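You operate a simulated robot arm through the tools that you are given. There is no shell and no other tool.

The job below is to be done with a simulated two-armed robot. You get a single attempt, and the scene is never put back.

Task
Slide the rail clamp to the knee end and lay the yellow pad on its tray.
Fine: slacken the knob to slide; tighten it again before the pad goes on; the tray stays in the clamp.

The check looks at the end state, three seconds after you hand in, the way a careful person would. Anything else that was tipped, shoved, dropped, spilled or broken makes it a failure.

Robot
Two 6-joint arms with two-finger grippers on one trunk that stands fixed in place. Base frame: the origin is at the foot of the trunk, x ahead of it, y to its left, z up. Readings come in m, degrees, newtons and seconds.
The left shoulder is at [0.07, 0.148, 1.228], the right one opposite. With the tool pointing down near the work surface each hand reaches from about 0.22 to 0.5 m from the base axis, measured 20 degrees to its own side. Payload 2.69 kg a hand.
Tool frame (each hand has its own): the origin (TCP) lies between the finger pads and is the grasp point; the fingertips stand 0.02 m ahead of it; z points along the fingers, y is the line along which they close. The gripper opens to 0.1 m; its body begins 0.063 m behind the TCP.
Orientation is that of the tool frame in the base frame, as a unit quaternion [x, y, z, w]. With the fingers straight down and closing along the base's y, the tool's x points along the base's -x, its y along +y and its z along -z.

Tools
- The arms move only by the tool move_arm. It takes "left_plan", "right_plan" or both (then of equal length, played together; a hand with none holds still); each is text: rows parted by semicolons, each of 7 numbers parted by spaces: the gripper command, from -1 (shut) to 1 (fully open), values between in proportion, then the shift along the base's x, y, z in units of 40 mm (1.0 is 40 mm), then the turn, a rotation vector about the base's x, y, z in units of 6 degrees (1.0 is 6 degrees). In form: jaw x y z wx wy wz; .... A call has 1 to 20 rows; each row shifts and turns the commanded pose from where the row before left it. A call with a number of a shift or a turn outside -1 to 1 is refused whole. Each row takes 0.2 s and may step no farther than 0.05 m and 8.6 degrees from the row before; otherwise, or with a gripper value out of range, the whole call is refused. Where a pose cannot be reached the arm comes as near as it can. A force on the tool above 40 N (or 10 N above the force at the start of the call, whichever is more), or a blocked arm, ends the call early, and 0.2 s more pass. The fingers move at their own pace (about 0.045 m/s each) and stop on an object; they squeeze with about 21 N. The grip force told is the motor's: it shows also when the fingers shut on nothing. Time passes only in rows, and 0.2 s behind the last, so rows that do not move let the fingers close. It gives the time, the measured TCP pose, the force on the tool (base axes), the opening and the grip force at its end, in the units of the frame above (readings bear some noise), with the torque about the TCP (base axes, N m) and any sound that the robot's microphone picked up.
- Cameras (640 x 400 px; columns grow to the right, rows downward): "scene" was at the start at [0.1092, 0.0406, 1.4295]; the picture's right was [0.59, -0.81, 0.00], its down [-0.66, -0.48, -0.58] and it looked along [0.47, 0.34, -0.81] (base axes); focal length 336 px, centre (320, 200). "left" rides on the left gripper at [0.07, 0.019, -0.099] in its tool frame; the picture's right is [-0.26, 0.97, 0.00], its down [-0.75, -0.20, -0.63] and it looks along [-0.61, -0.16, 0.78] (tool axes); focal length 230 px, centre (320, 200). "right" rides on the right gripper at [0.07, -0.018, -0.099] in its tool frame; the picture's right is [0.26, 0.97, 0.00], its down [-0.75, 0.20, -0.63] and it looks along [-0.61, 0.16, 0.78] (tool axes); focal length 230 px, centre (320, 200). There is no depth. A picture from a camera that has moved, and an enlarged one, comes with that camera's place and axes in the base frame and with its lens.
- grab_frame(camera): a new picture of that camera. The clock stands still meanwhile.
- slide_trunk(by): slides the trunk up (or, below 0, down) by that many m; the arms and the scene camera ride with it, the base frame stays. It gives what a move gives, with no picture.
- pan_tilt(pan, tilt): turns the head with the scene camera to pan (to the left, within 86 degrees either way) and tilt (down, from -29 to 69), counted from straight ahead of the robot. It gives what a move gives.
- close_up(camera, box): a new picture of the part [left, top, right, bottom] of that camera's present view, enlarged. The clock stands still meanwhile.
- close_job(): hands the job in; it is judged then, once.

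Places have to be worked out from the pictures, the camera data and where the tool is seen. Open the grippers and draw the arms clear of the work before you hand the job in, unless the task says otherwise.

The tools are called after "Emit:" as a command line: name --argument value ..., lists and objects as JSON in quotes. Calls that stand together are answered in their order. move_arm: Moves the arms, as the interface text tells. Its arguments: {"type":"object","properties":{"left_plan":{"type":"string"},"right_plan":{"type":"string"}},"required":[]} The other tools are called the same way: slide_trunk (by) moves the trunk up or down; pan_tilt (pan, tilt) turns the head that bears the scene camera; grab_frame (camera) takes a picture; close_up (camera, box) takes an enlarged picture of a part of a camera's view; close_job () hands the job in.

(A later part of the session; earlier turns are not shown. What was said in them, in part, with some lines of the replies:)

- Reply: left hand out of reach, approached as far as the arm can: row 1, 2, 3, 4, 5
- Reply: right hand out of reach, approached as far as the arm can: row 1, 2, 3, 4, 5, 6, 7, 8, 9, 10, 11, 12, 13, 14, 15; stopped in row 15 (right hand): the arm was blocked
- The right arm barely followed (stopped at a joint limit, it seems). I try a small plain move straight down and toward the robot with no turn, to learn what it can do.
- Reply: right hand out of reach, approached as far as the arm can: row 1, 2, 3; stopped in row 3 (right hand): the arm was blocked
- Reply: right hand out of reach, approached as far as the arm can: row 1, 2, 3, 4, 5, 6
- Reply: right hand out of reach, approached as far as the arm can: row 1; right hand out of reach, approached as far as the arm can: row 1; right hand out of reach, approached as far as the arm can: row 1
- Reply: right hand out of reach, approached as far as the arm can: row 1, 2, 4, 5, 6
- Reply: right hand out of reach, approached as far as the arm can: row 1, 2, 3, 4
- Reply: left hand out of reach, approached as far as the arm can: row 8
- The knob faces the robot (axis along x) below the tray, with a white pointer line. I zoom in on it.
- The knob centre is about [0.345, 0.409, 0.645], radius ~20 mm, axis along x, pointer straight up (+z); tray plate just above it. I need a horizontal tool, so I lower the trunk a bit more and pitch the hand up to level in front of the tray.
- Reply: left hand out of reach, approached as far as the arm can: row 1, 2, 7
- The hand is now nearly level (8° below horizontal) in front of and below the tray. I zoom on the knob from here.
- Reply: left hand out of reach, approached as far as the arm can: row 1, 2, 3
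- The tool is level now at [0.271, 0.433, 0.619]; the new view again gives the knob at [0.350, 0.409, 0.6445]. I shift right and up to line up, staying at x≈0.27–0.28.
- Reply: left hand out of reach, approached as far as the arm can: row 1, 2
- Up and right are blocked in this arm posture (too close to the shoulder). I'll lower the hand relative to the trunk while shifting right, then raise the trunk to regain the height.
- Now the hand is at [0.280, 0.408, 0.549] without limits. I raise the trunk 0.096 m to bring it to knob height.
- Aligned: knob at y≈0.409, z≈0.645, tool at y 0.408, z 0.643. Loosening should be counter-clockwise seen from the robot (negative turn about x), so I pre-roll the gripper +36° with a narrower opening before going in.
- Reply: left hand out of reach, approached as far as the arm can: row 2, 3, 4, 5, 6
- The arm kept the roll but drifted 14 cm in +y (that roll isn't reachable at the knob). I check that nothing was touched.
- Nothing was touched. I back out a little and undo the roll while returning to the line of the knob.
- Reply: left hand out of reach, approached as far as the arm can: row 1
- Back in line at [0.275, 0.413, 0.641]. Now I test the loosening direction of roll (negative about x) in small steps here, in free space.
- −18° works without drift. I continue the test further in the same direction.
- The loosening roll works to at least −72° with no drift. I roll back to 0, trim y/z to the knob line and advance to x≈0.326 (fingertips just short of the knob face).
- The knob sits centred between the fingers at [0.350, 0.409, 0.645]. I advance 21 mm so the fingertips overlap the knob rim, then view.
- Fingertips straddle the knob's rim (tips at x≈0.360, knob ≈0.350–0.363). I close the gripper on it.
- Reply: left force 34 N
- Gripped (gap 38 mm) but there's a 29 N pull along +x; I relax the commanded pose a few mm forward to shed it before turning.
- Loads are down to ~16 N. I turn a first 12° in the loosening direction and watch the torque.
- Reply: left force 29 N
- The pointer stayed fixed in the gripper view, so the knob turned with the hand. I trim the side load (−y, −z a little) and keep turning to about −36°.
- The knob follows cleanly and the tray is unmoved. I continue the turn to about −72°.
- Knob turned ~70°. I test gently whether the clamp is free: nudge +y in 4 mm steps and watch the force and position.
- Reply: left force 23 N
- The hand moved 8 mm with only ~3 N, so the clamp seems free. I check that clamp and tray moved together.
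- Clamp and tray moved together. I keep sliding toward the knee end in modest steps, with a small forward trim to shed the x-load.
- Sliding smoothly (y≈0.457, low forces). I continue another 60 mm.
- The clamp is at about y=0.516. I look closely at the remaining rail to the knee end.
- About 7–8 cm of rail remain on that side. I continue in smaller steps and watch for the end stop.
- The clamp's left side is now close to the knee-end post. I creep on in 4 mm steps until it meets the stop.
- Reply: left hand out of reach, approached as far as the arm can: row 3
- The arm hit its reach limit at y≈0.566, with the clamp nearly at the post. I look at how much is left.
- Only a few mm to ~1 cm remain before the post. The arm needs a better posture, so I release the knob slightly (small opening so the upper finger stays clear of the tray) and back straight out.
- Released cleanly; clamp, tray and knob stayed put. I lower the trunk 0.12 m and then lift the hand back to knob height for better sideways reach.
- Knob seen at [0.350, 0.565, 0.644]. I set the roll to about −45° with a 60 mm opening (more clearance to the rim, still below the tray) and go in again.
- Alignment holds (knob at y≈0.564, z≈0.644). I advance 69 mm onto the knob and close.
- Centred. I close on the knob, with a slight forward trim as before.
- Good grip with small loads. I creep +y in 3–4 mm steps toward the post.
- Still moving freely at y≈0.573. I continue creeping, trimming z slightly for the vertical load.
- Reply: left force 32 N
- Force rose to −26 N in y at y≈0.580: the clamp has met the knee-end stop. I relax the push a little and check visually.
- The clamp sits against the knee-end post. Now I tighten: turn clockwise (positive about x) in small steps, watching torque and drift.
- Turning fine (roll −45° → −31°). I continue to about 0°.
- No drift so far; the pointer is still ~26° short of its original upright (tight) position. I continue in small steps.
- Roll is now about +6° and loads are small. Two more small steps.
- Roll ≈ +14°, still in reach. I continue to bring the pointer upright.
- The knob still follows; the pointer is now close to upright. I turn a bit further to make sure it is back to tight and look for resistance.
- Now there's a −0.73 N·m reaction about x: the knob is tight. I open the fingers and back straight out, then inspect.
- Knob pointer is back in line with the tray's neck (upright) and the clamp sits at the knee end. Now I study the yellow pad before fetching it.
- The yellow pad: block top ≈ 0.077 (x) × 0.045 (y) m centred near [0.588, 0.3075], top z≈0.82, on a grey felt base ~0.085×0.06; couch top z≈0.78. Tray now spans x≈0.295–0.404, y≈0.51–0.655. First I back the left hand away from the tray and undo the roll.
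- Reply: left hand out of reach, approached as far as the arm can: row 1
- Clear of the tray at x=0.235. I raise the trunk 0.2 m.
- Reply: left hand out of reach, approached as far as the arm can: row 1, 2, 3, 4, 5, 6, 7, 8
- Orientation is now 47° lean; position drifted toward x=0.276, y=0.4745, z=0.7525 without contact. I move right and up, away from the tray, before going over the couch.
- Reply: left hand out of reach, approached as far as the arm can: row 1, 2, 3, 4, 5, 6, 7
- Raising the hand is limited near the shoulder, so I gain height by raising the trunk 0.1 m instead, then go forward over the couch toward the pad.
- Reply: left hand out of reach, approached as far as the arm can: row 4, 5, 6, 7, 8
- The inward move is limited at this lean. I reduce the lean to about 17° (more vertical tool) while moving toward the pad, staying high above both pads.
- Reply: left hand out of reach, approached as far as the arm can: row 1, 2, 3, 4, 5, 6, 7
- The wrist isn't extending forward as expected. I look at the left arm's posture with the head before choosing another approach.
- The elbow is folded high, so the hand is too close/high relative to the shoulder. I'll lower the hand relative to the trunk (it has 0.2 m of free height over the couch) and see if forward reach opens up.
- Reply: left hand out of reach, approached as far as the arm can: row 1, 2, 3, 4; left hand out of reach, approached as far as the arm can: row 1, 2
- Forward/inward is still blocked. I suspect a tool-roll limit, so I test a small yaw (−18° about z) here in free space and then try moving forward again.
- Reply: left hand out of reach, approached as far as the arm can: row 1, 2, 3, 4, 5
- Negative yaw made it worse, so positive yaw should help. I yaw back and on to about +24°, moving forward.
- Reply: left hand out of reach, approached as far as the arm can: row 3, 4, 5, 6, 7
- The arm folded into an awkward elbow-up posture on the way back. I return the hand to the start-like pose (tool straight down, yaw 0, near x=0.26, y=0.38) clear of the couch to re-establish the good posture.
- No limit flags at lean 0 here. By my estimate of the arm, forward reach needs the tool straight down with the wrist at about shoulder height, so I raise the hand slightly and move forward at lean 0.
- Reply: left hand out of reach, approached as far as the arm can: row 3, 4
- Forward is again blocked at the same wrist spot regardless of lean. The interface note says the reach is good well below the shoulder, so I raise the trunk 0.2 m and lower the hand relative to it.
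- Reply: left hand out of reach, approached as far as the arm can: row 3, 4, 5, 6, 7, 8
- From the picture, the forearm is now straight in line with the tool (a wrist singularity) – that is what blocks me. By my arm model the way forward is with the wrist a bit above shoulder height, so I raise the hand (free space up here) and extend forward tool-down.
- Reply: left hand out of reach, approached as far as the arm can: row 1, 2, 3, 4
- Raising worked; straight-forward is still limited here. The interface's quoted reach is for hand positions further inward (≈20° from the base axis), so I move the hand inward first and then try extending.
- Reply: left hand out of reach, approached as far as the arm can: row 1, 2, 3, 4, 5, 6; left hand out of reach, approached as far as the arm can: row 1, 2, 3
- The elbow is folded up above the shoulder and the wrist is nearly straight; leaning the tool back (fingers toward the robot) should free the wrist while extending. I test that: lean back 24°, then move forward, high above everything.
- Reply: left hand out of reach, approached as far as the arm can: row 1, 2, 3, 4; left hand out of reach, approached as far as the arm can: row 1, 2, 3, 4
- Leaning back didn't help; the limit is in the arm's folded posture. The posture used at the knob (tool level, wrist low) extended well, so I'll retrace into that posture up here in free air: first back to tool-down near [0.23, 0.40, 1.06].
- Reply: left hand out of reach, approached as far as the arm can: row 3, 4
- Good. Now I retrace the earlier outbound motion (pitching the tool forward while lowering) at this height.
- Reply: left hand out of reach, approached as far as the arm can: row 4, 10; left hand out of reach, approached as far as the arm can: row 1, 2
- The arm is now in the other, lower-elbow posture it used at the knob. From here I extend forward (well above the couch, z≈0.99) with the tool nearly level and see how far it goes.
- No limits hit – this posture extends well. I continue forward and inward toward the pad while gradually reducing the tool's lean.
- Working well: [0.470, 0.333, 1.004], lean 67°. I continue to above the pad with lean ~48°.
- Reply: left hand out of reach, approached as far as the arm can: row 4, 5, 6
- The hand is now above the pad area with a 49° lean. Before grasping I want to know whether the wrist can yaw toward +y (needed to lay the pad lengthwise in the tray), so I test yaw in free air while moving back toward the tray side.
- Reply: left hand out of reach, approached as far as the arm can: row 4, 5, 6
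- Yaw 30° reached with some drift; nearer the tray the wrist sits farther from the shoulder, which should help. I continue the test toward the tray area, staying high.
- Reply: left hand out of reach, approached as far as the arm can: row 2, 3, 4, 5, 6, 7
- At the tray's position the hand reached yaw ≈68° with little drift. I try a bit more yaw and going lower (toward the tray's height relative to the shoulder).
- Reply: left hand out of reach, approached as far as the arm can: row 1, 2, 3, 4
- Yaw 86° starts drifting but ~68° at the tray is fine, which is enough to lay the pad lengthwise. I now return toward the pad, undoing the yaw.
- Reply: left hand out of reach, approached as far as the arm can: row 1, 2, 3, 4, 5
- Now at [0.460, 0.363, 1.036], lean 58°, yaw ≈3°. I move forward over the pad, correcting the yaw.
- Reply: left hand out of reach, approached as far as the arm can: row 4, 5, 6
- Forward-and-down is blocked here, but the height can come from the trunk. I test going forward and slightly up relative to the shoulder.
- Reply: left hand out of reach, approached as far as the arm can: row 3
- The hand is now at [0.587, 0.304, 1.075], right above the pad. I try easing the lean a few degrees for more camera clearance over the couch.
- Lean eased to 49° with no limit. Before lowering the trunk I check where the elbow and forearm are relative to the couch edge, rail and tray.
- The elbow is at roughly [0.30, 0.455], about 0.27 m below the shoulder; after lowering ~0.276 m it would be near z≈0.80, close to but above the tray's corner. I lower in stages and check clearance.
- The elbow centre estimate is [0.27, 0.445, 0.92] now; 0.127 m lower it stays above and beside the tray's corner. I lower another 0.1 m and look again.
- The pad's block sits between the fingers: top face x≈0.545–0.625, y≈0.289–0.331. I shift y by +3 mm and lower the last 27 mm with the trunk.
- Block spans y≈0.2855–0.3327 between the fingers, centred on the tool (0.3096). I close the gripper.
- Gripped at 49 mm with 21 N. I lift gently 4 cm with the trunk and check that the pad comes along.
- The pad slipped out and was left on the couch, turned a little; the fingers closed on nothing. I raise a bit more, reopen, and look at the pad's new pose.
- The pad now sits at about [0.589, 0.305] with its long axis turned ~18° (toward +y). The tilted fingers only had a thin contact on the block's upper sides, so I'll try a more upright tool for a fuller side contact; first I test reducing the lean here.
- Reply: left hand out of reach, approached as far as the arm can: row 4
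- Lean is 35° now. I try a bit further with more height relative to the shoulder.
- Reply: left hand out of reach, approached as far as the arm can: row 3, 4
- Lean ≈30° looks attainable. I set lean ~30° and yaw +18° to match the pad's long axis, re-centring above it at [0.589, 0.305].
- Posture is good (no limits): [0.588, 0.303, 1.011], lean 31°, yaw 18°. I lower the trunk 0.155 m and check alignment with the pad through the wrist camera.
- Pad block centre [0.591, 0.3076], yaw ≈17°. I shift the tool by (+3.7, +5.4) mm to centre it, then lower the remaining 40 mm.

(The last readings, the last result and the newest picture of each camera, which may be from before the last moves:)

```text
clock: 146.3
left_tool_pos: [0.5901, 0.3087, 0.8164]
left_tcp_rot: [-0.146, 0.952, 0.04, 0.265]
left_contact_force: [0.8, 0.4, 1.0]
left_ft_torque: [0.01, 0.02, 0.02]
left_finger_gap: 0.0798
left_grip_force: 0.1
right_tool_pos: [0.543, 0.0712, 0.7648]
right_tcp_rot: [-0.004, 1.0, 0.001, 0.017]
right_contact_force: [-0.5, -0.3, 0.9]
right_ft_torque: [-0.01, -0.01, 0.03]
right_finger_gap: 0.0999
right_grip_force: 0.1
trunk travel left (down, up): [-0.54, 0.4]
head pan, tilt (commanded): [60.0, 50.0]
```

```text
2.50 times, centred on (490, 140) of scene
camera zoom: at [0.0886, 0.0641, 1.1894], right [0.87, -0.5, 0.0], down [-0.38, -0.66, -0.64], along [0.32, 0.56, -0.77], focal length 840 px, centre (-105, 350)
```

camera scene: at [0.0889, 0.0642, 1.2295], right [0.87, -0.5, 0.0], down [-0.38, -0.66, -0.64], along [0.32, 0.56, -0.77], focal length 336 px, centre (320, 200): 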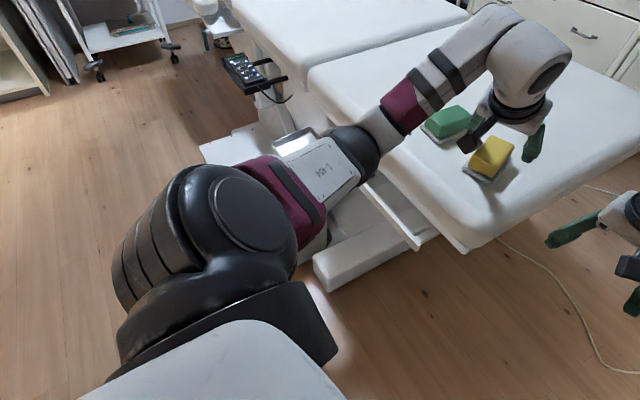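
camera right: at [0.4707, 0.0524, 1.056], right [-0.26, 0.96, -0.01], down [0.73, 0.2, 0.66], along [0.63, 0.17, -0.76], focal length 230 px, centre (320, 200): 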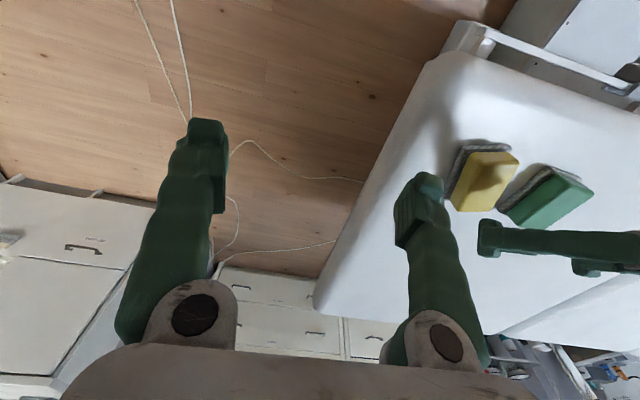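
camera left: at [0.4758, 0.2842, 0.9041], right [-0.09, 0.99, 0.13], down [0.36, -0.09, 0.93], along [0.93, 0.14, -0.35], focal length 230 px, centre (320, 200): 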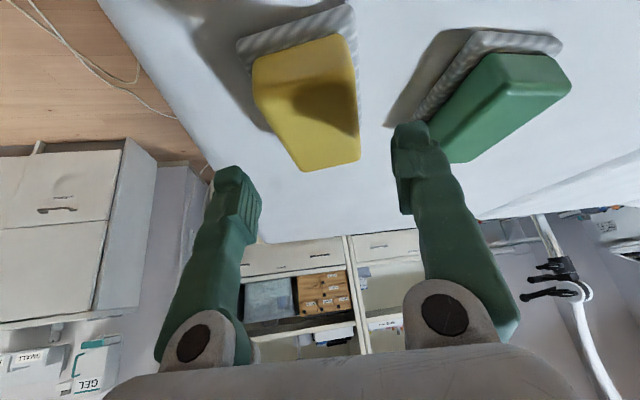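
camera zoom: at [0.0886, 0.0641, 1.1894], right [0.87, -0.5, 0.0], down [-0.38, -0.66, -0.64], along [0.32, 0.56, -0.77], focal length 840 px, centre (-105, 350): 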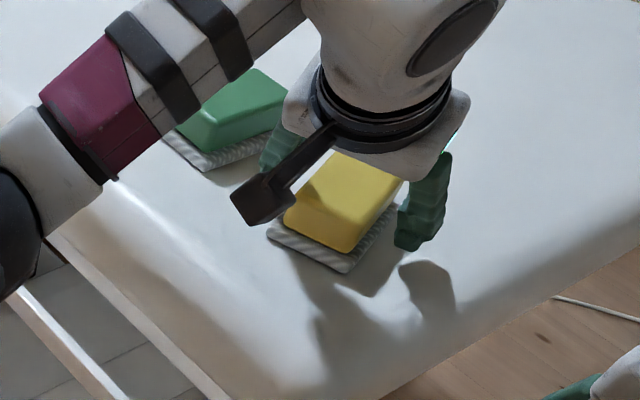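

Centred laterally within 1 mm. I lower 2 mm more, close fully with extra settling time, then test-lift very slowly with the arm.

Emit:
slide_trunk --by -0.002

Emit:
move_arm --left_plan "-1 0 0 0 0 0 0; -1 0 0 0 0 0 0; -1 0 0 0 0 0 0; -1 0 0 0 0 0 0; -1 0 0 0 0 0 0; -1 0 0 0 0 0 0"

Emit:
close_up --camera "left" --box '[180, 20, 460, 260]'

```text
clock: 146.8
left_tool_pos: [0.5904, 0.3087, 0.8152]
left_tcp_rot: [-0.147, 0.952, 0.039, 0.265]
left_contact_force: [0.0, 0.4, 0.2]
left_ft_torque: [-0.01, -0.01, -0.02]
left_finger_gap: 0.08
left_grip_force: 0.0
right_tool_pos: [0.5429, 0.0704, 0.7628]
right_tcp_rot: [-0.004, 1.0, 0.001, 0.017]
right_contact_force: [-1.0, -0.1, -0.1]
right_ft_torque: [0.03, -0.01, 0.01]
right_finger_gap: 0.1
right_grip_force: 0.1
trunk travel left (down, up): [-0.538, 0.402]
head pan, tilt (commanded): [60.0, 50.0]
```

```text
clock: 148.2
left_tool_pos: [0.5903, 0.3088, 0.8145]
left_tcp_rot: [-0.146, 0.952, 0.04, 0.265]
left_contact_force: [0.7, 0.1, 2.0]
left_ft_torque: [0.08, -0.06, 0.02]
left_finger_gap: 0.0485
left_grip_force: 20.4
right_tool_pos: [0.5429, 0.0699, 0.762]
right_tcp_rot: [-0.003, 1.0, 0.001, 0.017]
right_contact_force: [-0.5, -0.2, -0.2]
right_ft_torque: [0.04, 0.02, 0.02]
right_finger_gap: 0.1
right_grip_force: 0.0
trunk travel left (down, up): [-0.538, 0.402]
head pan, tilt (commanded): [60.0, 50.0]
```

```text
1.67 times, centred on (320, 140) of left
camera zoom: at [0.4787, 0.2915, 0.8623], right [-0.08, 0.99, 0.13], down [0.36, -0.09, 0.93], along [0.93, 0.12, -0.35], focal length 384 px, centre (320, 300)
```

zoom: 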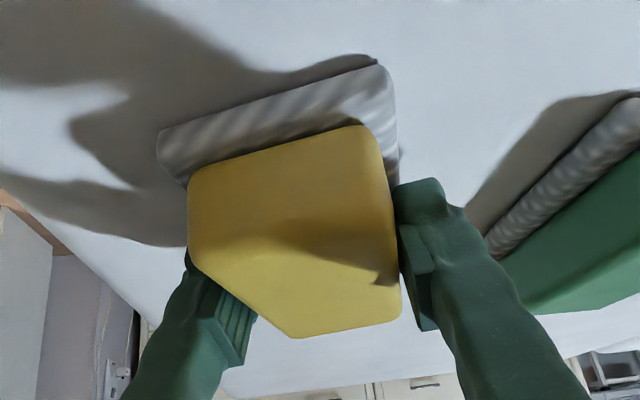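

Gripped at 48.5 mm with 20 N. I lift 8 mm very slowly and check the gap.

Emit:
move_arm --left_plan "-1 0 0 0.05 0 0 0; -1 0 0 0.05 0 0 0; -1 0 0 0.05 0 0 0; -1 0 0 0.05 0 0 0; -1 0 0 0 0 0 0"

Emit:
close_up --camera "left" --box '[180, 20, 460, 260]'

```text
clock: 149.4
left_tool_pos: [0.5909, 0.3081, 0.8214]
left_tcp_rot: [-0.146, 0.952, 0.039, 0.265]
left_contact_force: [0.7, -0.3, -0.8]
left_ft_torque: [0.01, -0.02, 0.0]
left_finger_gap: 0.0485
left_grip_force: 21.2
right_tool_pos: [0.5428, 0.0711, 0.7626]
right_tcp_rot: [-0.003, 1.0, 0.001, 0.018]
right_contact_force: [0.1, 0.3, -0.7]
right_ft_torque: [0.0, 0.03, -0.01]
right_finger_gap: 0.1001
right_grip_force: 0.0
trunk travel left (down, up): [-0.538, 0.402]
head pan, tilt (commanded): [60.0, 50.0]
```

```text
1.67 times, centred on (320, 140) of left
camera zoom: at [0.479, 0.2915, 0.8702], right [-0.08, 0.99, 0.13], down [0.36, -0.09, 0.93], along [0.93, 0.12, -0.35], focal length 384 px, centre (320, 300)
```

zoom: 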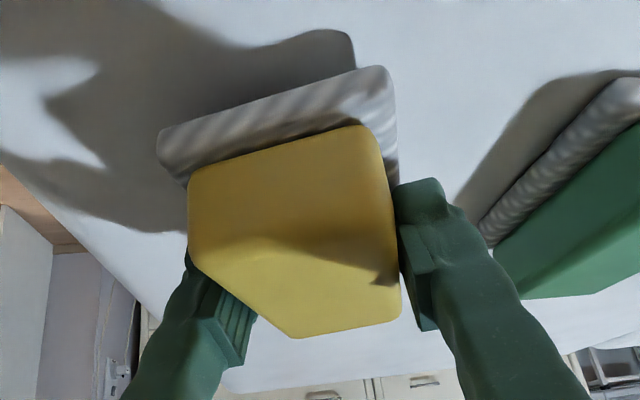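

The pad is lifting with the hand (pad fixed in view, couch receding; gap steady). I raise further in small trunk steps.

Emit:
slide_trunk --by 0.02

Emit:
slide_trunk --by 0.03

Emit:
grab_frame --camera "left"

```text
clock: 150.1
left_tool_pos: [0.5898, 0.3082, 0.8421]
left_tcp_rot: [-0.146, 0.953, 0.04, 0.264]
left_contact_force: [-0.2, -0.6, -0.4]
left_ft_torque: [0.0, -0.02, 0.0]
left_finger_gap: 0.0485
left_grip_force: 21.9
right_tool_pos: [0.5429, 0.0711, 0.7815]
right_tcp_rot: [-0.004, 1.0, 0.0, 0.017]
right_contact_force: [-0.4, 0.0, -0.8]
right_ft_torque: [0.06, -0.01, 0.0]
right_finger_gap: 0.1
right_grip_force: 0.0
trunk travel left (down, up): [-0.558, 0.382]
head pan, tilt (commanded): [60.0, 50.0]
```

```text
clock: 150.8
left_tool_pos: [0.5914, 0.3083, 0.8717]
left_tcp_rot: [-0.147, 0.952, 0.04, 0.264]
left_contact_force: [-0.1, -0.1, -0.5]
left_ft_torque: [-0.02, 0.0, -0.01]
left_finger_gap: 0.0488
left_grip_force: 21.1
right_tool_pos: [0.5437, 0.0716, 0.8108]
right_tcp_rot: [-0.003, 1.0, 0.001, 0.017]
right_contact_force: [0.1, -0.3, 0.6]
right_ft_torque: [-0.02, 0.05, 0.01]
right_finger_gap: 0.1001
right_grip_force: 0.0
trunk travel left (down, up): [-0.588, 0.352]
head pan, tilt (commanded): [60.0, 50.0]
```

```text
taken
camera left: at [0.4794, 0.2916, 0.9199], right [-0.08, 0.99, 0.13], down [0.36, -0.09, 0.93], along [0.93, 0.12, -0.35], focal length 230 px, centre (320, 200)
```

left: 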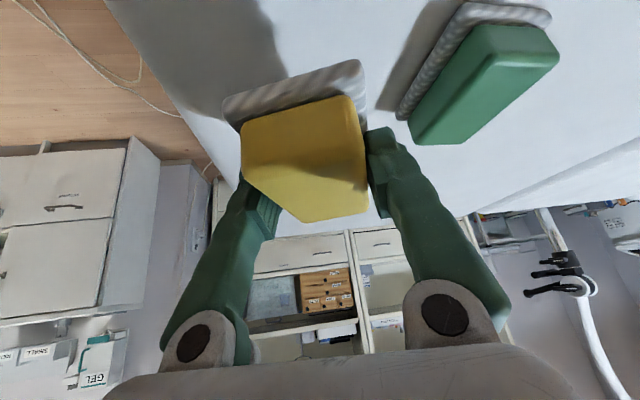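

Pad securely held. I raise the trunk 0.13 m for travel height, then carry it back from the couch and swing toward the tray, turning in yaw as I go.

Emit:
slide_trunk --by 0.05

Emit:
slide_trunk --by 0.08

Emit:
move_arm --left_plan "-1 -0.3 0 0 0 0 0; -1 -0.4 0 0 0 0 0; -1 -0.4 0.1 0 0 0 0; -1 -0.4 0.2 0 0 0 0; -1 0 0 0 0 0 0"

```text
clock: 151.8
left_tool_pos: [0.5915, 0.3089, 0.9221]
left_tcp_rot: [-0.146, 0.953, 0.039, 0.264]
left_contact_force: [0.6, 0.6, -0.8]
left_ft_torque: [-0.02, 0.02, 0.0]
left_finger_gap: 0.0485
left_grip_force: 20.9
right_tool_pos: [0.543, 0.0707, 0.8614]
right_tcp_rot: [-0.004, 1.0, 0.001, 0.017]
right_contact_force: [0.1, 0.0, -1.2]
right_ft_torque: [0.01, -0.02, 0.02]
right_finger_gap: 0.0997
right_grip_force: 0.1
trunk travel left (down, up): [-0.638, 0.302]
head pan, tilt (commanded): [60.0, 50.0]
```

```text
clock: 152.9
left_tool_pos: [0.5902, 0.3078, 1.0016]
left_tcp_rot: [-0.145, 0.953, 0.039, 0.264]
left_contact_force: [0.5, -0.2, -0.5]
left_ft_torque: [0.02, 0.06, 0.01]
left_finger_gap: 0.0492
left_grip_force: 21.5
right_tool_pos: [0.5434, 0.071, 0.942]
right_tcp_rot: [-0.004, 1.0, 0.001, 0.018]
right_contact_force: [0.5, 0.0, 0.5]
right_ft_torque: [0.0, -0.04, 0.0]
right_finger_gap: 0.1
right_grip_force: 0.0
trunk travel left (down, up): [-0.718, 0.222]
head pan, tilt (commanded): [60.0, 50.0]
```

```text
clock: 154.1
left_tool_pos: [0.5307, 0.3203, 1.0006]
left_tcp_rot: [-0.146, 0.952, 0.04, 0.265]
left_contact_force: [0.5, -0.1, -0.3]
left_ft_torque: [-0.01, 0.0, 0.05]
left_finger_gap: 0.0488
left_grip_force: 20.9
right_tool_pos: [0.5436, 0.0713, 0.9421]
right_tcp_rot: [-0.003, 1.0, 0.001, 0.018]
right_contact_force: [-1.7, -0.2, 0.1]
right_ft_torque: [0.0, 0.02, 0.01]
right_finger_gap: 0.1003
right_grip_force: 0.1
trunk travel left (down, up): [-0.718, 0.222]
head pan, tilt (commanded): [60.0, 50.0]
```

Carrying fine. I continue toward the tray with gradual yaw.

Emit:
move_arm --left_plan "-1 -0.4 0.3 0 0 0 0.5; -1 -0.4 0.4 0 0 0 0.6; -1 -0.4 0.4 0 0 0 0.7; -1 -0.4 0.5 0 0 0 0.7; -1 -0.4 0.5 0 0 0 0.7; -1 0 0 0 0 0 0"

```text
clock: 155.5
left_tool_pos: [0.451, 0.4032, 1.0012]
left_tcp_rot: [-0.304, 0.914, 0.084, 0.255]
left_contact_force: [0.4, 0.8, -1.0]
left_ft_torque: [0.04, 0.03, -0.01]
left_finger_gap: 0.0487
left_grip_force: 20.1
right_tool_pos: [0.5444, 0.0706, 0.9415]
right_tcp_rot: [-0.003, 1.0, 0.001, 0.017]
right_contact_force: [0.9, -0.6, 0.6]
right_ft_torque: [0.01, -0.01, 0.02]
right_finger_gap: 0.1001
right_grip_force: 0.0
trunk travel left (down, up): [-0.718, 0.222]
head pan, tilt (commanded): [60.0, 50.0]
```

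No limits. Continuing toward the tray: yaw to ~62°.

Emit:
move_arm --left_plan "-1 -0.4 0.5 0 0 0 0.8; -1 -0.4 0.5 0 0 0 0.8; -1 -0.4 0.6 0 0 0 0.8; -1 -0.4 0.6 0 0 0 0.9; -1 -0.3 0.6 0 0 0 0.9; -1 0 0 0 0 0 0"

```text
clock: 156.9
left_tool_pos: [0.3743, 0.516, 1.003]
left_tcp_rot: [-0.496, 0.826, 0.138, 0.23]
left_contact_force: [-0.1, -0.4, -0.5]
left_ft_torque: [0.01, 0.01, 0.01]
left_finger_gap: 0.0489
left_grip_force: 21.4
right_tool_pos: [0.5426, 0.0717, 0.9422]
right_tcp_rot: [-0.004, 1.0, 0.001, 0.017]
right_contact_force: [-0.1, -0.2, 0.6]
right_ft_torque: [0.0, 0.01, 0.0]
right_finger_gap: 0.1
right_grip_force: 0.1
trunk travel left (down, up): [-0.718, 0.222]
head pan, tilt (commanded): [60.0, 50.0]
```

Excellent, still no limits at yaw 62°. I go the rest of the way over the tray and increase yaw to ~85°.

Emit:
move_arm --left_plan "-1 -0.15 0.4 0 0 0 0.8; -1 -0.15 0.4 0 0 0 0.8; -1 -0.1 0.4 0 0 0 0.8; -1 -0.1 0.3 0 0 0 0.8; -1 -0.05 0 0 0 0 0.7; -1 0 0 0 0 0 0"

Emit:
grab_frame --camera "scene"

Emit:
grab_frame --camera "left"

```text
clock: 158.3
left_tool_pos: [0.352, 0.5754, 1.0029]
left_tcp_rot: [-0.653, 0.708, 0.181, 0.198]
left_contact_force: [-0.6, -0.1, 0.0]
left_ft_torque: [0.01, 0.0, 0.01]
left_finger_gap: 0.0487
left_grip_force: 21.0
right_tool_pos: [0.5426, 0.0716, 0.9425]
right_tcp_rot: [-0.003, 1.0, 0.001, 0.017]
right_contact_force: [1.1, -0.1, -0.1]
right_ft_torque: [0.0, -0.01, -0.02]
right_finger_gap: 0.0997
right_grip_force: 0.1
trunk travel left (down, up): [-0.718, 0.222]
head pan, tilt (commanded): [60.0, 50.0]
```

```text
taken
camera scene: at [0.0889, 0.0644, 1.3674], right [0.87, -0.5, 0.0], down [-0.38, -0.66, -0.64], along [0.32, 0.56, -0.77], focal length 336 px, centre (320, 200)
```

scene: 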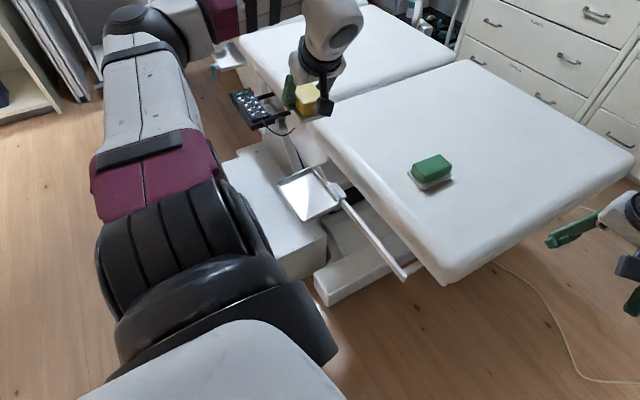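

```text
taken
camera left: at [0.324, 0.466, 1.0505], right [-0.95, 0.3, 0.13], down [0.22, 0.3, 0.93], along [0.24, 0.91, -0.35], focal length 230 px, centre (320, 200)
```

left: 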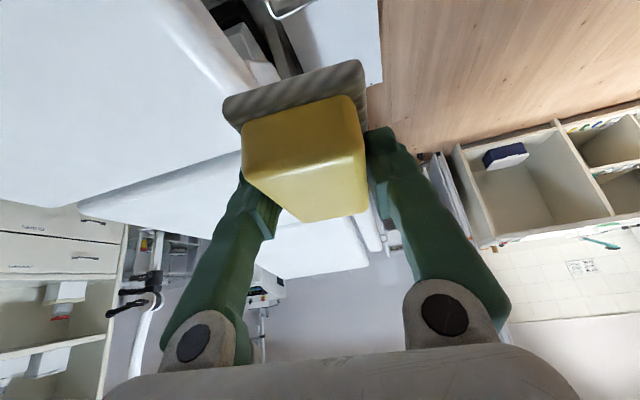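

The pad is over the tray, turned 85° so it lies lengthwise. I zoom to verify the tray's position before lowering.

Emit:
close_up --camera "scene" --box '[240, 60, 400, 240]'

Emit:
close_up --camera "left" --box '[200, 0, 440, 240]'

```text
2.22 times, centred on (320, 150) of scene
camera zoom: at [0.0889, 0.0644, 1.3674], right [0.87, -0.5, 0.0], down [-0.38, -0.66, -0.64], along [0.32, 0.56, -0.77], focal length 746 px, centre (320, 311)
```

zoom: 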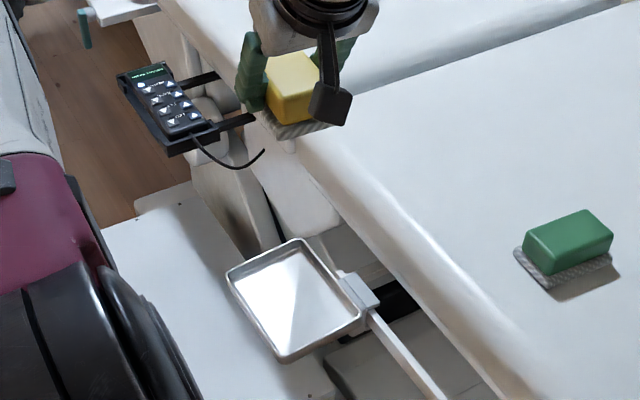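

```text
1.67 times, centred on (320, 120) of left
camera zoom: at [0.324, 0.466, 1.0505], right [-0.95, 0.3, 0.13], down [0.22, 0.3, 0.93], along [0.24, 0.91, -0.35], focal length 384 px, centre (320, 333)
```

zoom: 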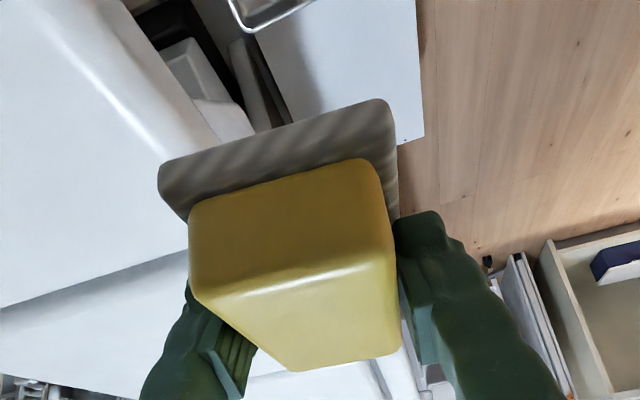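

Tray rim measured x 0.296–0.403, y 0.508–0.654 (centre [0.3495, 0.581]). I trim the hand onto that centre and lower the trunk 0.22 m to hover ~4 cm above the rim.

Emit:
move_arm --left_plan "-1 -0.07 0.14 0 0 0 0.3; -1 0 0 0 0 0 0.3; -1 0 0 0 0 0 0"

Emit:
slide_trunk --by -0.22

Emit:
grab_frame --camera "scene"

Emit:
grab_frame --camera "left"

```text
clock: 159.1
left_tool_pos: [0.3501, 0.5816, 1.0016]
left_tcp_rot: [-0.674, 0.688, 0.188, 0.192]
left_contact_force: [-0.1, 0.2, -0.5]
left_ft_torque: [0.02, 0.02, 0.0]
left_finger_gap: 0.0488
left_grip_force: 20.9
right_tool_pos: [0.542, 0.0711, 0.9425]
right_tcp_rot: [-0.004, 1.0, 0.001, 0.017]
right_contact_force: [0.8, 0.8, -0.2]
right_ft_torque: [-0.03, 0.02, 0.01]
right_finger_gap: 0.1
right_grip_force: 0.0
trunk travel left (down, up): [-0.718, 0.222]
head pan, tilt (commanded): [60.0, 50.0]
```

```text
clock: 161.4
left_tool_pos: [0.3502, 0.5802, 0.7825]
left_tcp_rot: [-0.674, 0.688, 0.187, 0.192]
left_contact_force: [0.0, 0.1, -0.4]
left_ft_torque: [-0.02, -0.01, 0.02]
left_finger_gap: 0.0487
left_grip_force: 21.2
right_tool_pos: [0.5435, 0.0711, 0.722]
right_tcp_rot: [-0.003, 1.0, 0.001, 0.017]
right_contact_force: [0.6, -0.2, 0.5]
right_ft_torque: [-0.03, -0.01, -0.02]
right_finger_gap: 0.0999
right_grip_force: 0.0
trunk travel left (down, up): [-0.498, 0.442]
head pan, tilt (commanded): [60.0, 50.0]
```

```text
taken
camera scene: at [0.0889, 0.0644, 1.1475], right [0.87, -0.5, 0.0], down [-0.38, -0.66, -0.64], along [0.32, 0.56, -0.77], focal length 336 px, centre (320, 200)
```

scene: 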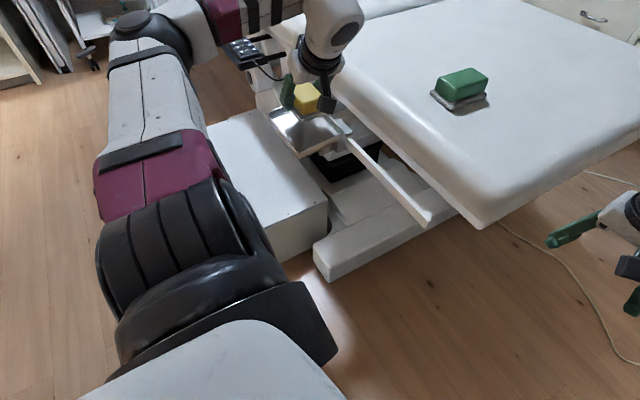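

```text
taken
camera left: at [0.3287, 0.4695, 0.8303], right [-0.96, 0.24, 0.13], down [0.2, 0.31, 0.93], along [0.18, 0.92, -0.35], focal length 230 px, centre (320, 200)
```

left: 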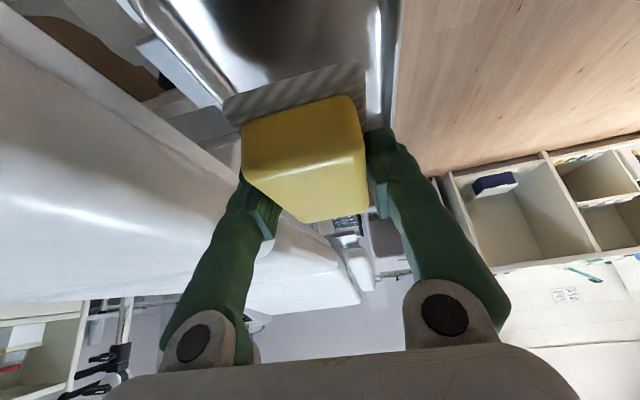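

Hovering about 4 cm above the rim. I zoom in to verify the pad is centred over the tray floor.

Emit:
close_up --camera "scene" --box '[240, 50, 380, 170]'

Emit:
close_up --camera "left" --box '[120, 0, 440, 230]'

```text
3.33 times, centred on (310, 110) of scene
camera zoom: at [0.0889, 0.0644, 1.1475], right [0.87, -0.5, 0.0], down [-0.38, -0.66, -0.64], along [0.32, 0.56, -0.77], focal length 1120 px, centre (353, 500)
```

zoom: 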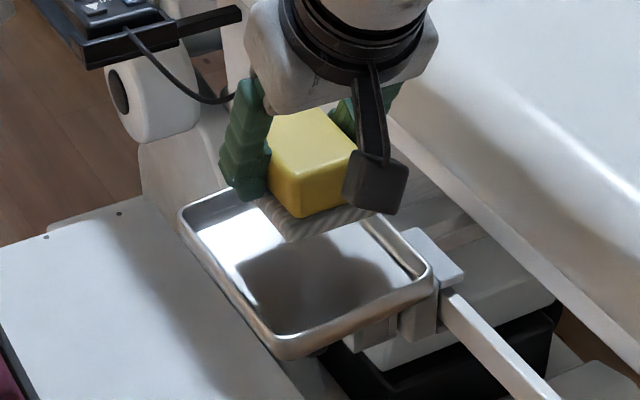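

```text
1.74 times, centred on (280, 115) of left
camera zoom: at [0.3287, 0.4695, 0.8303], right [-0.96, 0.24, 0.13], down [0.2, 0.31, 0.93], along [0.18, 0.92, -0.35], focal length 400 px, centre (390, 348)
```

zoom: 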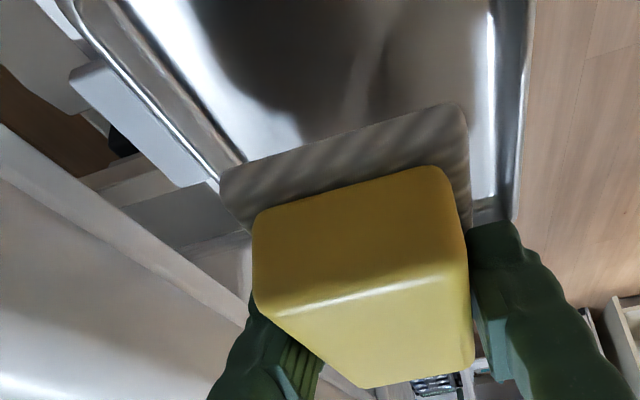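

The pad's base corner projects to about [0.321, 0.542], i.e. well inside the tray floor. I lower 43 mm with the trunk to just above the floor.

Emit:
slide_trunk --by -0.03

Emit:
slide_trunk --by -0.012

Emit:
close_up --camera "scene" --box '[240, 50, 380, 170]'

Emit:
close_up --camera "left" --box '[120, 0, 440, 230]'

```text
clock: 162.2
left_tool_pos: [0.3503, 0.5807, 0.7521]
left_tcp_rot: [-0.674, 0.688, 0.187, 0.192]
left_contact_force: [0.3, -0.3, -0.2]
left_ft_torque: [0.01, -0.03, -0.01]
left_finger_gap: 0.0487
left_grip_force: 20.8
right_tool_pos: [0.5432, 0.0705, 0.6921]
right_tcp_rot: [-0.004, 1.0, 0.0, 0.017]
right_contact_force: [0.1, 0.1, -0.4]
right_ft_torque: [0.0, -0.03, -0.05]
right_finger_gap: 0.1
right_grip_force: 0.1
trunk travel left (down, up): [-0.468, 0.472]
head pan, tilt (commanded): [60.0, 50.0]
```

```text
clock: 162.8
left_tool_pos: [0.3498, 0.5816, 0.7398]
left_tcp_rot: [-0.674, 0.688, 0.187, 0.193]
left_contact_force: [0.2, 0.5, -0.6]
left_ft_torque: [0.0, 0.02, 0.02]
left_finger_gap: 0.0489
left_grip_force: 20.9
right_tool_pos: [0.5426, 0.0703, 0.681]
right_tcp_rot: [-0.003, 1.0, 0.001, 0.017]
right_contact_force: [0.2, 1.7, -0.9]
right_ft_torque: [0.0, 0.04, -0.03]
right_finger_gap: 0.1002
right_grip_force: 0.1
trunk travel left (down, up): [-0.456, 0.484]
head pan, tilt (commanded): [60.0, 50.0]
```

```text
3.33 times, centred on (310, 110) of scene
camera zoom: at [0.0888, 0.0643, 1.1054], right [0.87, -0.5, 0.0], down [-0.38, -0.66, -0.64], along [0.32, 0.56, -0.77], focal length 1120 px, centre (353, 500)
```

zoom: 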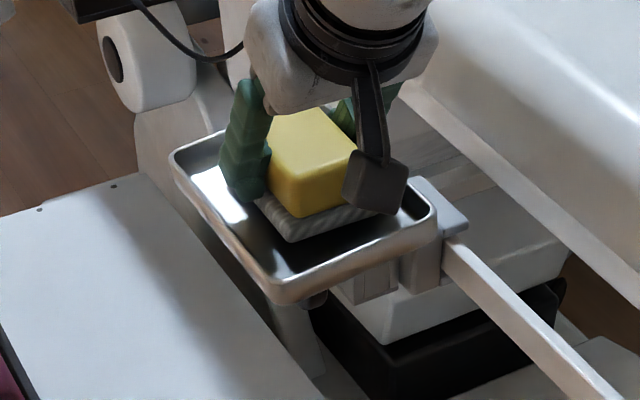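

```text
1.74 times, centred on (280, 115) of left
camera zoom: at [0.3286, 0.4695, 0.7884], right [-0.96, 0.24, 0.13], down [0.2, 0.31, 0.93], along [0.18, 0.92, -0.35], focal length 400 px, centre (390, 348)
```

zoom: 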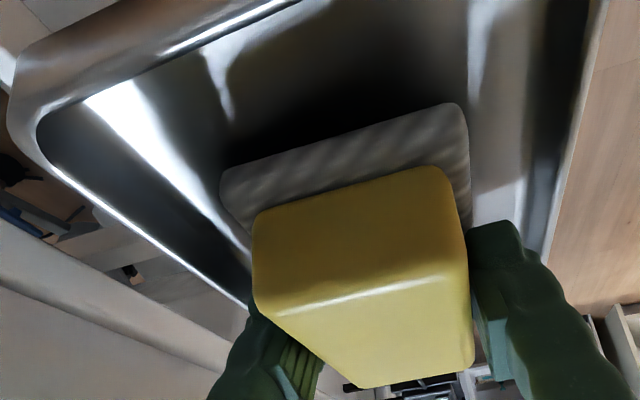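

The pad is just above the tray floor with no contact yet. I lower in 1–2 mm steps with the arm until a light touch.

Emit:
move_arm --left_plan "-1 0 0 -0.04 0 0 0; -1 0 0 -0.04 0 0 0; -1 0 0 0 0 0 0"

Emit:
move_arm --left_plan "-1 0 0 -0.03 0 0 0; -1 0 0 -0.03 0 0 0; -1 0 0 0 0 0 0"

```text
clock: 163.6
left_tool_pos: [0.3512, 0.5816, 0.738]
left_tcp_rot: [-0.674, 0.688, 0.187, 0.193]
left_contact_force: [1.5, 1.0, 5.6]
left_ft_torque: [0.03, -0.32, 0.03]
left_finger_gap: 0.0489
left_grip_force: 21.2
right_tool_pos: [0.5426, 0.0702, 0.6799]
right_tcp_rot: [-0.003, 1.0, 0.0, 0.017]
right_contact_force: [0.0, -0.1, -0.6]
right_ft_torque: [-0.01, 0.0, -0.03]
right_finger_gap: 0.0998
right_grip_force: 0.1
trunk travel left (down, up): [-0.456, 0.484]
head pan, tilt (commanded): [60.0, 50.0]
```

```text
clock: 164.4
left_tool_pos: [0.35, 0.5794, 0.7369]
left_tcp_rot: [-0.674, 0.687, 0.188, 0.194]
left_contact_force: [1.8, 4.3, 16.0]
left_ft_torque: [0.25, -0.59, 0.13]
left_finger_gap: 0.0488
left_grip_force: 20.8
right_tool_pos: [0.5419, 0.0698, 0.6814]
right_tcp_rot: [-0.003, 1.0, 0.002, 0.018]
right_contact_force: [0.1, -0.8, 0.0]
right_ft_torque: [0.04, 0.0, 0.03]
right_finger_gap: 0.0999
right_grip_force: 0.0
trunk travel left (down, up): [-0.456, 0.484]
head pan, tilt (commanded): [60.0, 50.0]
```

Contact at TCP z≈0.737 (16 N up, slightly off-centre toward +x). I ease up 2 mm to relax the load and look closely before releasing.

Emit:
move_arm --left_plan "-1 0 0 0.05 0 0 0; -1 0 0 0 0 0 0"

Emit:
close_up --camera "scene" --box '[270, 60, 360, 150]'

Emit:
close_up --camera "left" --box '[200, 40, 440, 220]'

```text
clock: 165.0
left_tool_pos: [0.349, 0.5808, 0.7374]
left_tcp_rot: [-0.674, 0.688, 0.187, 0.193]
left_contact_force: [0.0, 2.3, 11.1]
left_ft_torque: [0.34, -0.36, 0.06]
left_finger_gap: 0.0486
left_grip_force: 21.0
right_tool_pos: [0.5412, 0.0709, 0.6807]
right_tcp_rot: [-0.003, 1.0, 0.001, 0.019]
right_contact_force: [0.3, -0.1, -0.7]
right_ft_torque: [0.01, 0.02, -0.01]
right_finger_gap: 0.1
right_grip_force: 0.0
trunk travel left (down, up): [-0.456, 0.484]
head pan, tilt (commanded): [60.0, 50.0]
```

```text
4.44 times, centred on (315, 105) of scene
camera zoom: at [0.0878, 0.063, 1.1056], right [0.87, -0.5, 0.0], down [-0.38, -0.66, -0.64], along [0.32, 0.56, -0.77], focal length 1493 px, centre (342, 622)
```

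zoom: 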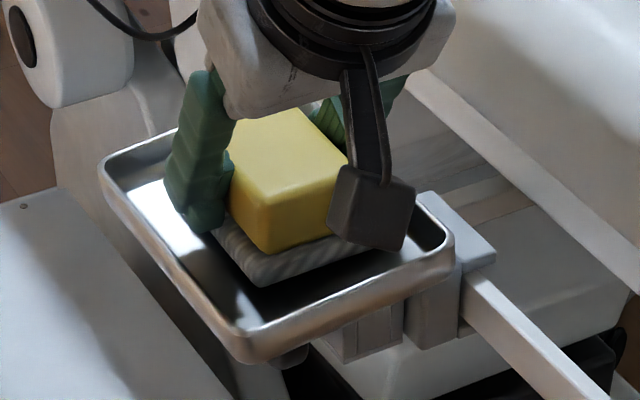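

```text
2.22 times, centred on (320, 130) of left
camera zoom: at [0.3279, 0.4684, 0.7854], right [-0.96, 0.24, 0.13], down [0.2, 0.31, 0.93], along [0.18, 0.92, -0.35], focal length 511 px, centre (320, 356)
```

zoom: 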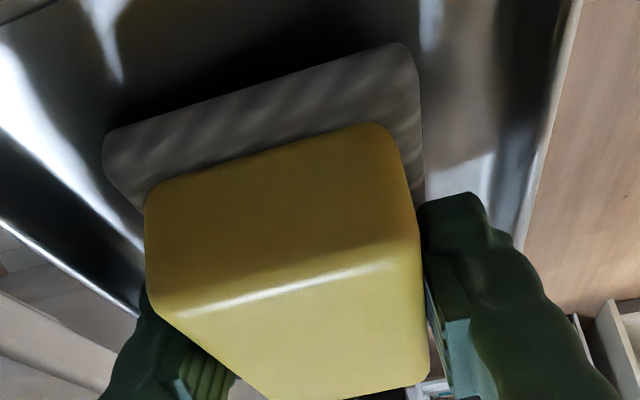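

The pad lies inside the tray on its base. I ease up another 2 mm, then open the fingers a little (to ~60 mm, staying inside the rims).

Emit:
move_arm --left_plan "-1 0 0 0.05 0 0 0; -1 0 0 0 0 0 0"

Emit:
move_arm --left_plan "0.1 0 0 0 0 0 0; 0.2 0 0 0 0 0 0; 0.2 0 0 0 0 0 0; 0.2 0 0 0 0 0 0"

Emit:
close_up --camera "scene" --box '[270, 60, 360, 150]'

Emit:
close_up --camera "left" --box '[200, 40, 440, 220]'

```text
clock: 165.6
left_tool_pos: [0.3487, 0.5811, 0.738]
left_tcp_rot: [-0.674, 0.688, 0.187, 0.191]
left_contact_force: [-0.7, -0.7, 0.8]
left_ft_torque: [-0.01, -0.04, -0.04]
left_finger_gap: 0.0489
left_grip_force: 21.2
right_tool_pos: [0.5428, 0.0699, 0.6808]
right_tcp_rot: [-0.004, 1.0, 0.0, 0.017]
right_contact_force: [-0.1, -0.6, -0.2]
right_ft_torque: [0.01, -0.04, 0.01]
right_finger_gap: 0.1001
right_grip_force: 0.1
trunk travel left (down, up): [-0.456, 0.484]
head pan, tilt (commanded): [60.0, 50.0]
```

```text
clock: 166.6
left_tool_pos: [0.35, 0.5809, 0.738]
left_tcp_rot: [-0.675, 0.687, 0.187, 0.193]
left_contact_force: [0.5, 0.1, -0.5]
left_ft_torque: [-0.01, 0.03, -0.04]
left_finger_gap: 0.0603
left_grip_force: 0.0
right_tool_pos: [0.5432, 0.0706, 0.6796]
right_tcp_rot: [-0.003, 1.0, 0.001, 0.018]
right_contact_force: [0.1, 0.3, -0.3]
right_ft_torque: [0.03, -0.02, -0.02]
right_finger_gap: 0.0999
right_grip_force: 0.0
trunk travel left (down, up): [-0.456, 0.484]
head pan, tilt (commanded): [60.0, 50.0]
```

```text
4.44 times, centred on (315, 105) of scene
camera zoom: at [0.089, 0.0644, 1.1054], right [0.87, -0.5, 0.0], down [-0.38, -0.66, -0.64], along [0.32, 0.56, -0.77], focal length 1493 px, centre (342, 622)
```

zoom: 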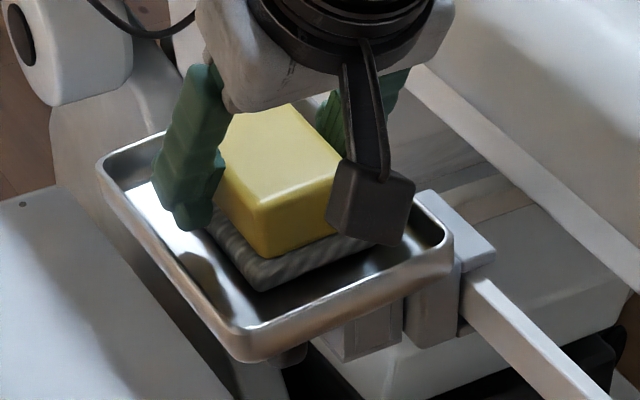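

```text
2.22 times, centred on (320, 130) of left
camera zoom: at [0.3286, 0.4698, 0.7865], right [-0.96, 0.24, 0.13], down [0.2, 0.31, 0.93], along [0.18, 0.92, -0.35], focal length 511 px, centre (320, 356)
```

zoom: 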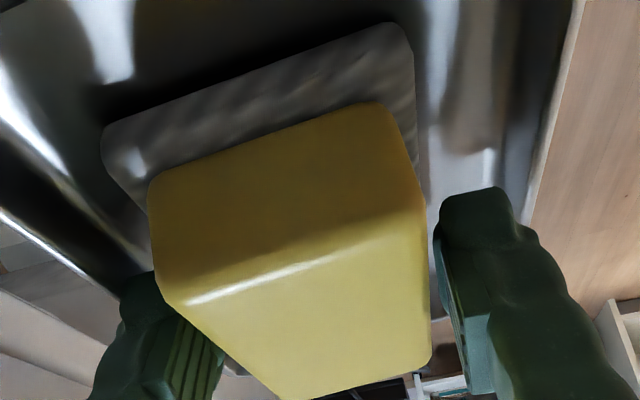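

Released; the pad has settled flat on the tray. I raise straight up with the trunk.

Emit:
slide_trunk --by 0.03

Emit:
slide_trunk --by 0.1

Emit:
grab_frame --camera "scene"

Emit:
close_up --camera "scene" --box '[250, 80, 400, 220]'

```text
clock: 167.3
left_tool_pos: [0.3498, 0.5817, 0.7675]
left_tcp_rot: [-0.674, 0.688, 0.188, 0.192]
left_contact_force: [0.0, -0.7, -0.5]
left_ft_torque: [0.01, 0.02, 0.01]
left_finger_gap: 0.0602
left_grip_force: 0.0
right_tool_pos: [0.5435, 0.072, 0.7097]
right_tcp_rot: [-0.003, 1.0, 0.001, 0.017]
right_contact_force: [0.9, 0.0, 0.0]
right_ft_torque: [0.03, 0.03, -0.02]
right_finger_gap: 0.1002
right_grip_force: 0.0
trunk travel left (down, up): [-0.486, 0.454]
head pan, tilt (commanded): [60.0, 50.0]
```

```text
clock: 168.7
left_tool_pos: [0.3509, 0.5823, 0.8688]
left_tcp_rot: [-0.675, 0.688, 0.187, 0.192]
left_contact_force: [0.3, 0.1, -1.2]
left_ft_torque: [0.0, 0.02, -0.02]
left_finger_gap: 0.0605
left_grip_force: 0.1
right_tool_pos: [0.5426, 0.0712, 0.8105]
right_tcp_rot: [-0.003, 1.0, 0.0, 0.018]
right_contact_force: [-0.4, -0.5, 0.4]
right_ft_torque: [0.02, 0.01, -0.02]
right_finger_gap: 0.1002
right_grip_force: 0.0
trunk travel left (down, up): [-0.586, 0.354]
head pan, tilt (commanded): [60.0, 50.0]
```

```text
taken
camera scene: at [0.0892, 0.0646, 1.2354], right [0.87, -0.5, 0.0], down [-0.38, -0.66, -0.64], along [0.32, 0.56, -0.77], focal length 336 px, centre (320, 200)
```

scene: 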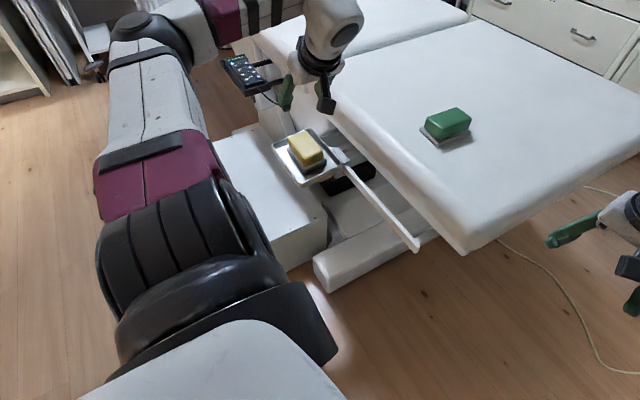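

```text
2.86 times, centred on (325, 150) of scene
camera zoom: at [0.0892, 0.0646, 1.2354], right [0.87, -0.5, 0.0], down [-0.38, -0.66, -0.64], along [0.32, 0.56, -0.77], focal length 960 px, centre (306, 343)
```

zoom: 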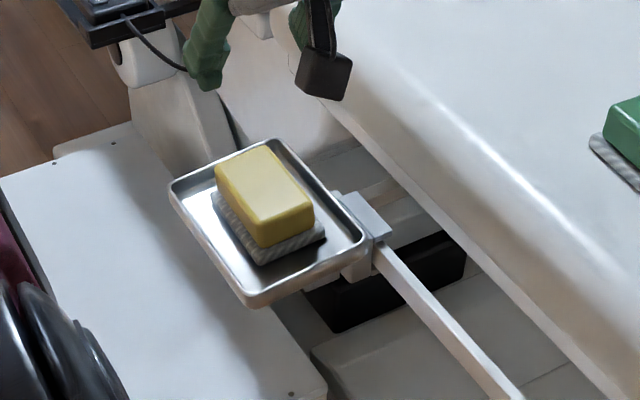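

The pad lies flat and centred on the tray, which is still in the clamp at the knee end. I raise further, open the gripper fully and draw the left arm back from the work.

Emit:
slide_trunk --by 0.2

Emit:
move_arm --left_plan "1 0 0 0 0 0 0; 1 -0.4 0 0 0 0 0; 1 -0.4 0 0 0 0 0; 1 -0.4 0 0 0 0 0; 1 -0.4 0 0 0 0 0; 1 0 0 0 0 0 0"

Emit:
grab_frame --camera "scene"

```text
clock: 170.8
left_tool_pos: [0.3502, 0.582, 1.068]
left_tcp_rot: [-0.675, 0.688, 0.187, 0.193]
left_contact_force: [-0.4, -0.3, 0.6]
left_ft_torque: [0.03, -0.02, 0.0]
left_finger_gap: 0.06
left_grip_force: 0.1
right_tool_pos: [0.5432, 0.0709, 1.0106]
right_tcp_rot: [-0.003, 1.0, 0.001, 0.017]
right_contact_force: [0.3, 0.4, -0.2]
right_ft_torque: [0.01, -0.01, -0.02]
right_finger_gap: 0.1
right_grip_force: 0.0
trunk travel left (down, up): [-0.786, 0.154]
head pan, tilt (commanded): [60.0, 50.0]
```

```text
clock: 172.2
left_tool_pos: [0.3227, 0.5769, 1.0685]
left_tcp_rot: [-0.674, 0.688, 0.186, 0.192]
left_contact_force: [0.1, -0.5, -0.3]
left_ft_torque: [-0.02, -0.03, -0.05]
left_finger_gap: 0.1
left_grip_force: 0.0
left hand out of reach, approached as far as the arm can: row 3, 4, 5
right_tool_pos: [0.5423, 0.0711, 1.0106]
right_tcp_rot: [-0.003, 1.0, 0.001, 0.018]
right_contact_force: [-0.9, 0.4, -0.4]
right_ft_torque: [0.02, -0.01, 0.02]
right_finger_gap: 0.1002
right_grip_force: 0.1
trunk travel left (down, up): [-0.786, 0.154]
head pan, tilt (commanded): [60.0, 50.0]
```

```text
taken
camera scene: at [0.0887, 0.0639, 1.4355], right [0.87, -0.5, 0.0], down [-0.38, -0.66, -0.64], along [0.32, 0.56, -0.77], focal length 336 px, centre (320, 200)
```

scene: 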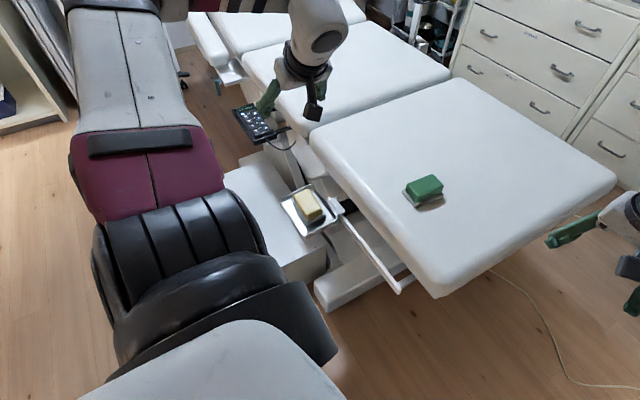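

The left hand is 0.35 m above the tray. I swing it farther back toward its start area in free air, undoing the yaw.

Emit:
move_arm --left_plan "1 0 -0.3 0 0 0 -1; 1 0 -0.3 0 0 0 -1; 1 0 -0.4 0 0 0 -1; 1 0 -0.4 0 0 0 -1; 1 0 -0.4 0 0 0 -1; 1 0 -0.4 0 0 0 -1; 1 0 -0.4 0 0 0 -1; 1 0 -0.4 0 0 0 -1; 1 0 -0.4 0 0 0 -1; 1 0 -0.3 0 0 0 -1; 1 0 -0.2 0 0 0 -1; 1 0 0 0 0 0 0"

Emit:
pan_tilt --pan 50 --tilt 50

Emit:
grab_frame --camera "scene"

Emit:
close_up --camera "scene" --box '[200, 100, 400, 260]'

```text
clock: 174.8
left_tool_pos: [0.3557, 0.3836, 1.0522]
left_tcp_rot: [-0.216, 0.939, 0.06, 0.262]
left_contact_force: [-0.1, 0.3, 0.5]
left_ft_torque: [0.01, -0.02, 0.0]
left_finger_gap: 0.0998
left_grip_force: 0.2
left hand out of reach, approached as far as the arm can: row 1, 2, 3, 4, 5, 6, 11
right_tool_pos: [0.5438, 0.0698, 1.0102]
right_tcp_rot: [-0.003, 1.0, 0.001, 0.018]
right_contact_force: [-0.8, 0.2, 0.2]
right_ft_torque: [0.01, -0.03, -0.01]
right_finger_gap: 0.1001
right_grip_force: 0.0
trunk travel left (down, up): [-0.786, 0.154]
head pan, tilt (commanded): [60.0, 50.0]
```

```text
clock: 175.6
left_tool_pos: [0.3565, 0.3843, 1.051]
left_tcp_rot: [-0.215, 0.939, 0.058, 0.262]
left_contact_force: [-0.1, 0.8, 0.0]
left_ft_torque: [0.01, 0.01, -0.01]
left_finger_gap: 0.1
left_grip_force: 0.1
right_tool_pos: [0.5419, 0.071, 1.01]
right_tcp_rot: [-0.003, 1.0, 0.0, 0.017]
right_contact_force: [-0.2, 0.3, 0.0]
right_ft_torque: [0.0, 0.0, 0.03]
right_finger_gap: 0.1
right_grip_force: 0.1
trunk travel left (down, up): [-0.786, 0.154]
head pan, tilt (commanded): [50.0, 50.0]
```

```text
taken
camera scene: at [0.0999, 0.0571, 1.4354], right [0.77, -0.64, 0.0], down [-0.49, -0.59, -0.64], along [0.41, 0.49, -0.77], focal length 336 px, centre (320, 200)
```

scene: 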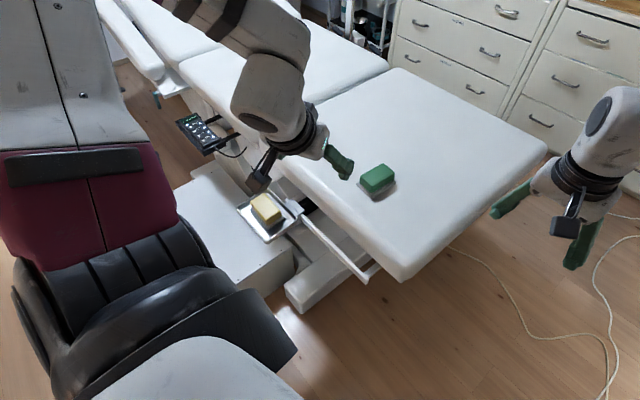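

```text
2.50 times, centred on (300, 180) of scene
camera zoom: at [0.0999, 0.0571, 1.4354], right [0.77, -0.64, 0.0], down [-0.49, -0.59, -0.64], along [0.41, 0.49, -0.77], focal length 840 px, centre (370, 250)
```

zoom: 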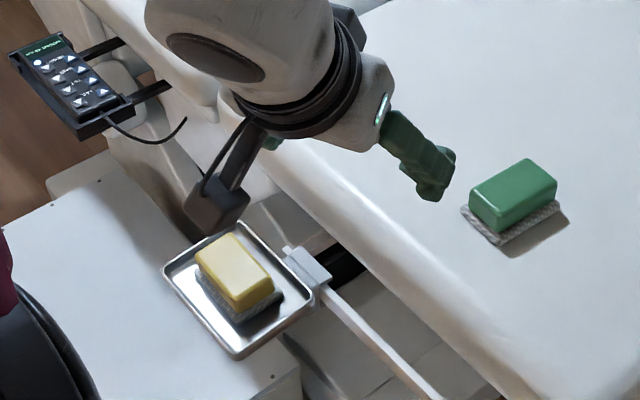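

Everything is in place: clamp against the knee-end stop with the knob tightened, tray still in the clamp, yellow pad lying flat on it, green pad undisturbed, both grippers open and well above/clear. I hand in the job.

Emit:
close_job

```text
The job is handed in.
```

The rail clamp is at the knee end, tightened, and the yellow pad lies flat on its tray. The job is handed in; no result has come back yet.

- **Knee end:** I took this as the end of the rail next to the seat section, since the raised back section is on that side. I slid the clamp until it met the stop there, at about y = 0.58 m.
- **Knob:** I slackened it about 70° to slide, then turned it back until it resisted and the pointer was upright again. This was done before the pad went on, and the tray stayed in the clamp throughout.
- **Pad:** My first grip slipped as I lifted, so the pad stayed on the couch and turned about 18°. The second grip held. I set it down lengthwise, roughly centred on the tray.
- **Everything else:** I saw nothing tipped or dropped, and the green pad looked untouched. Both grippers are open. The left hand is about 0.3 m above tray height and to the side, and the right hand is beyond the couch's foot end.
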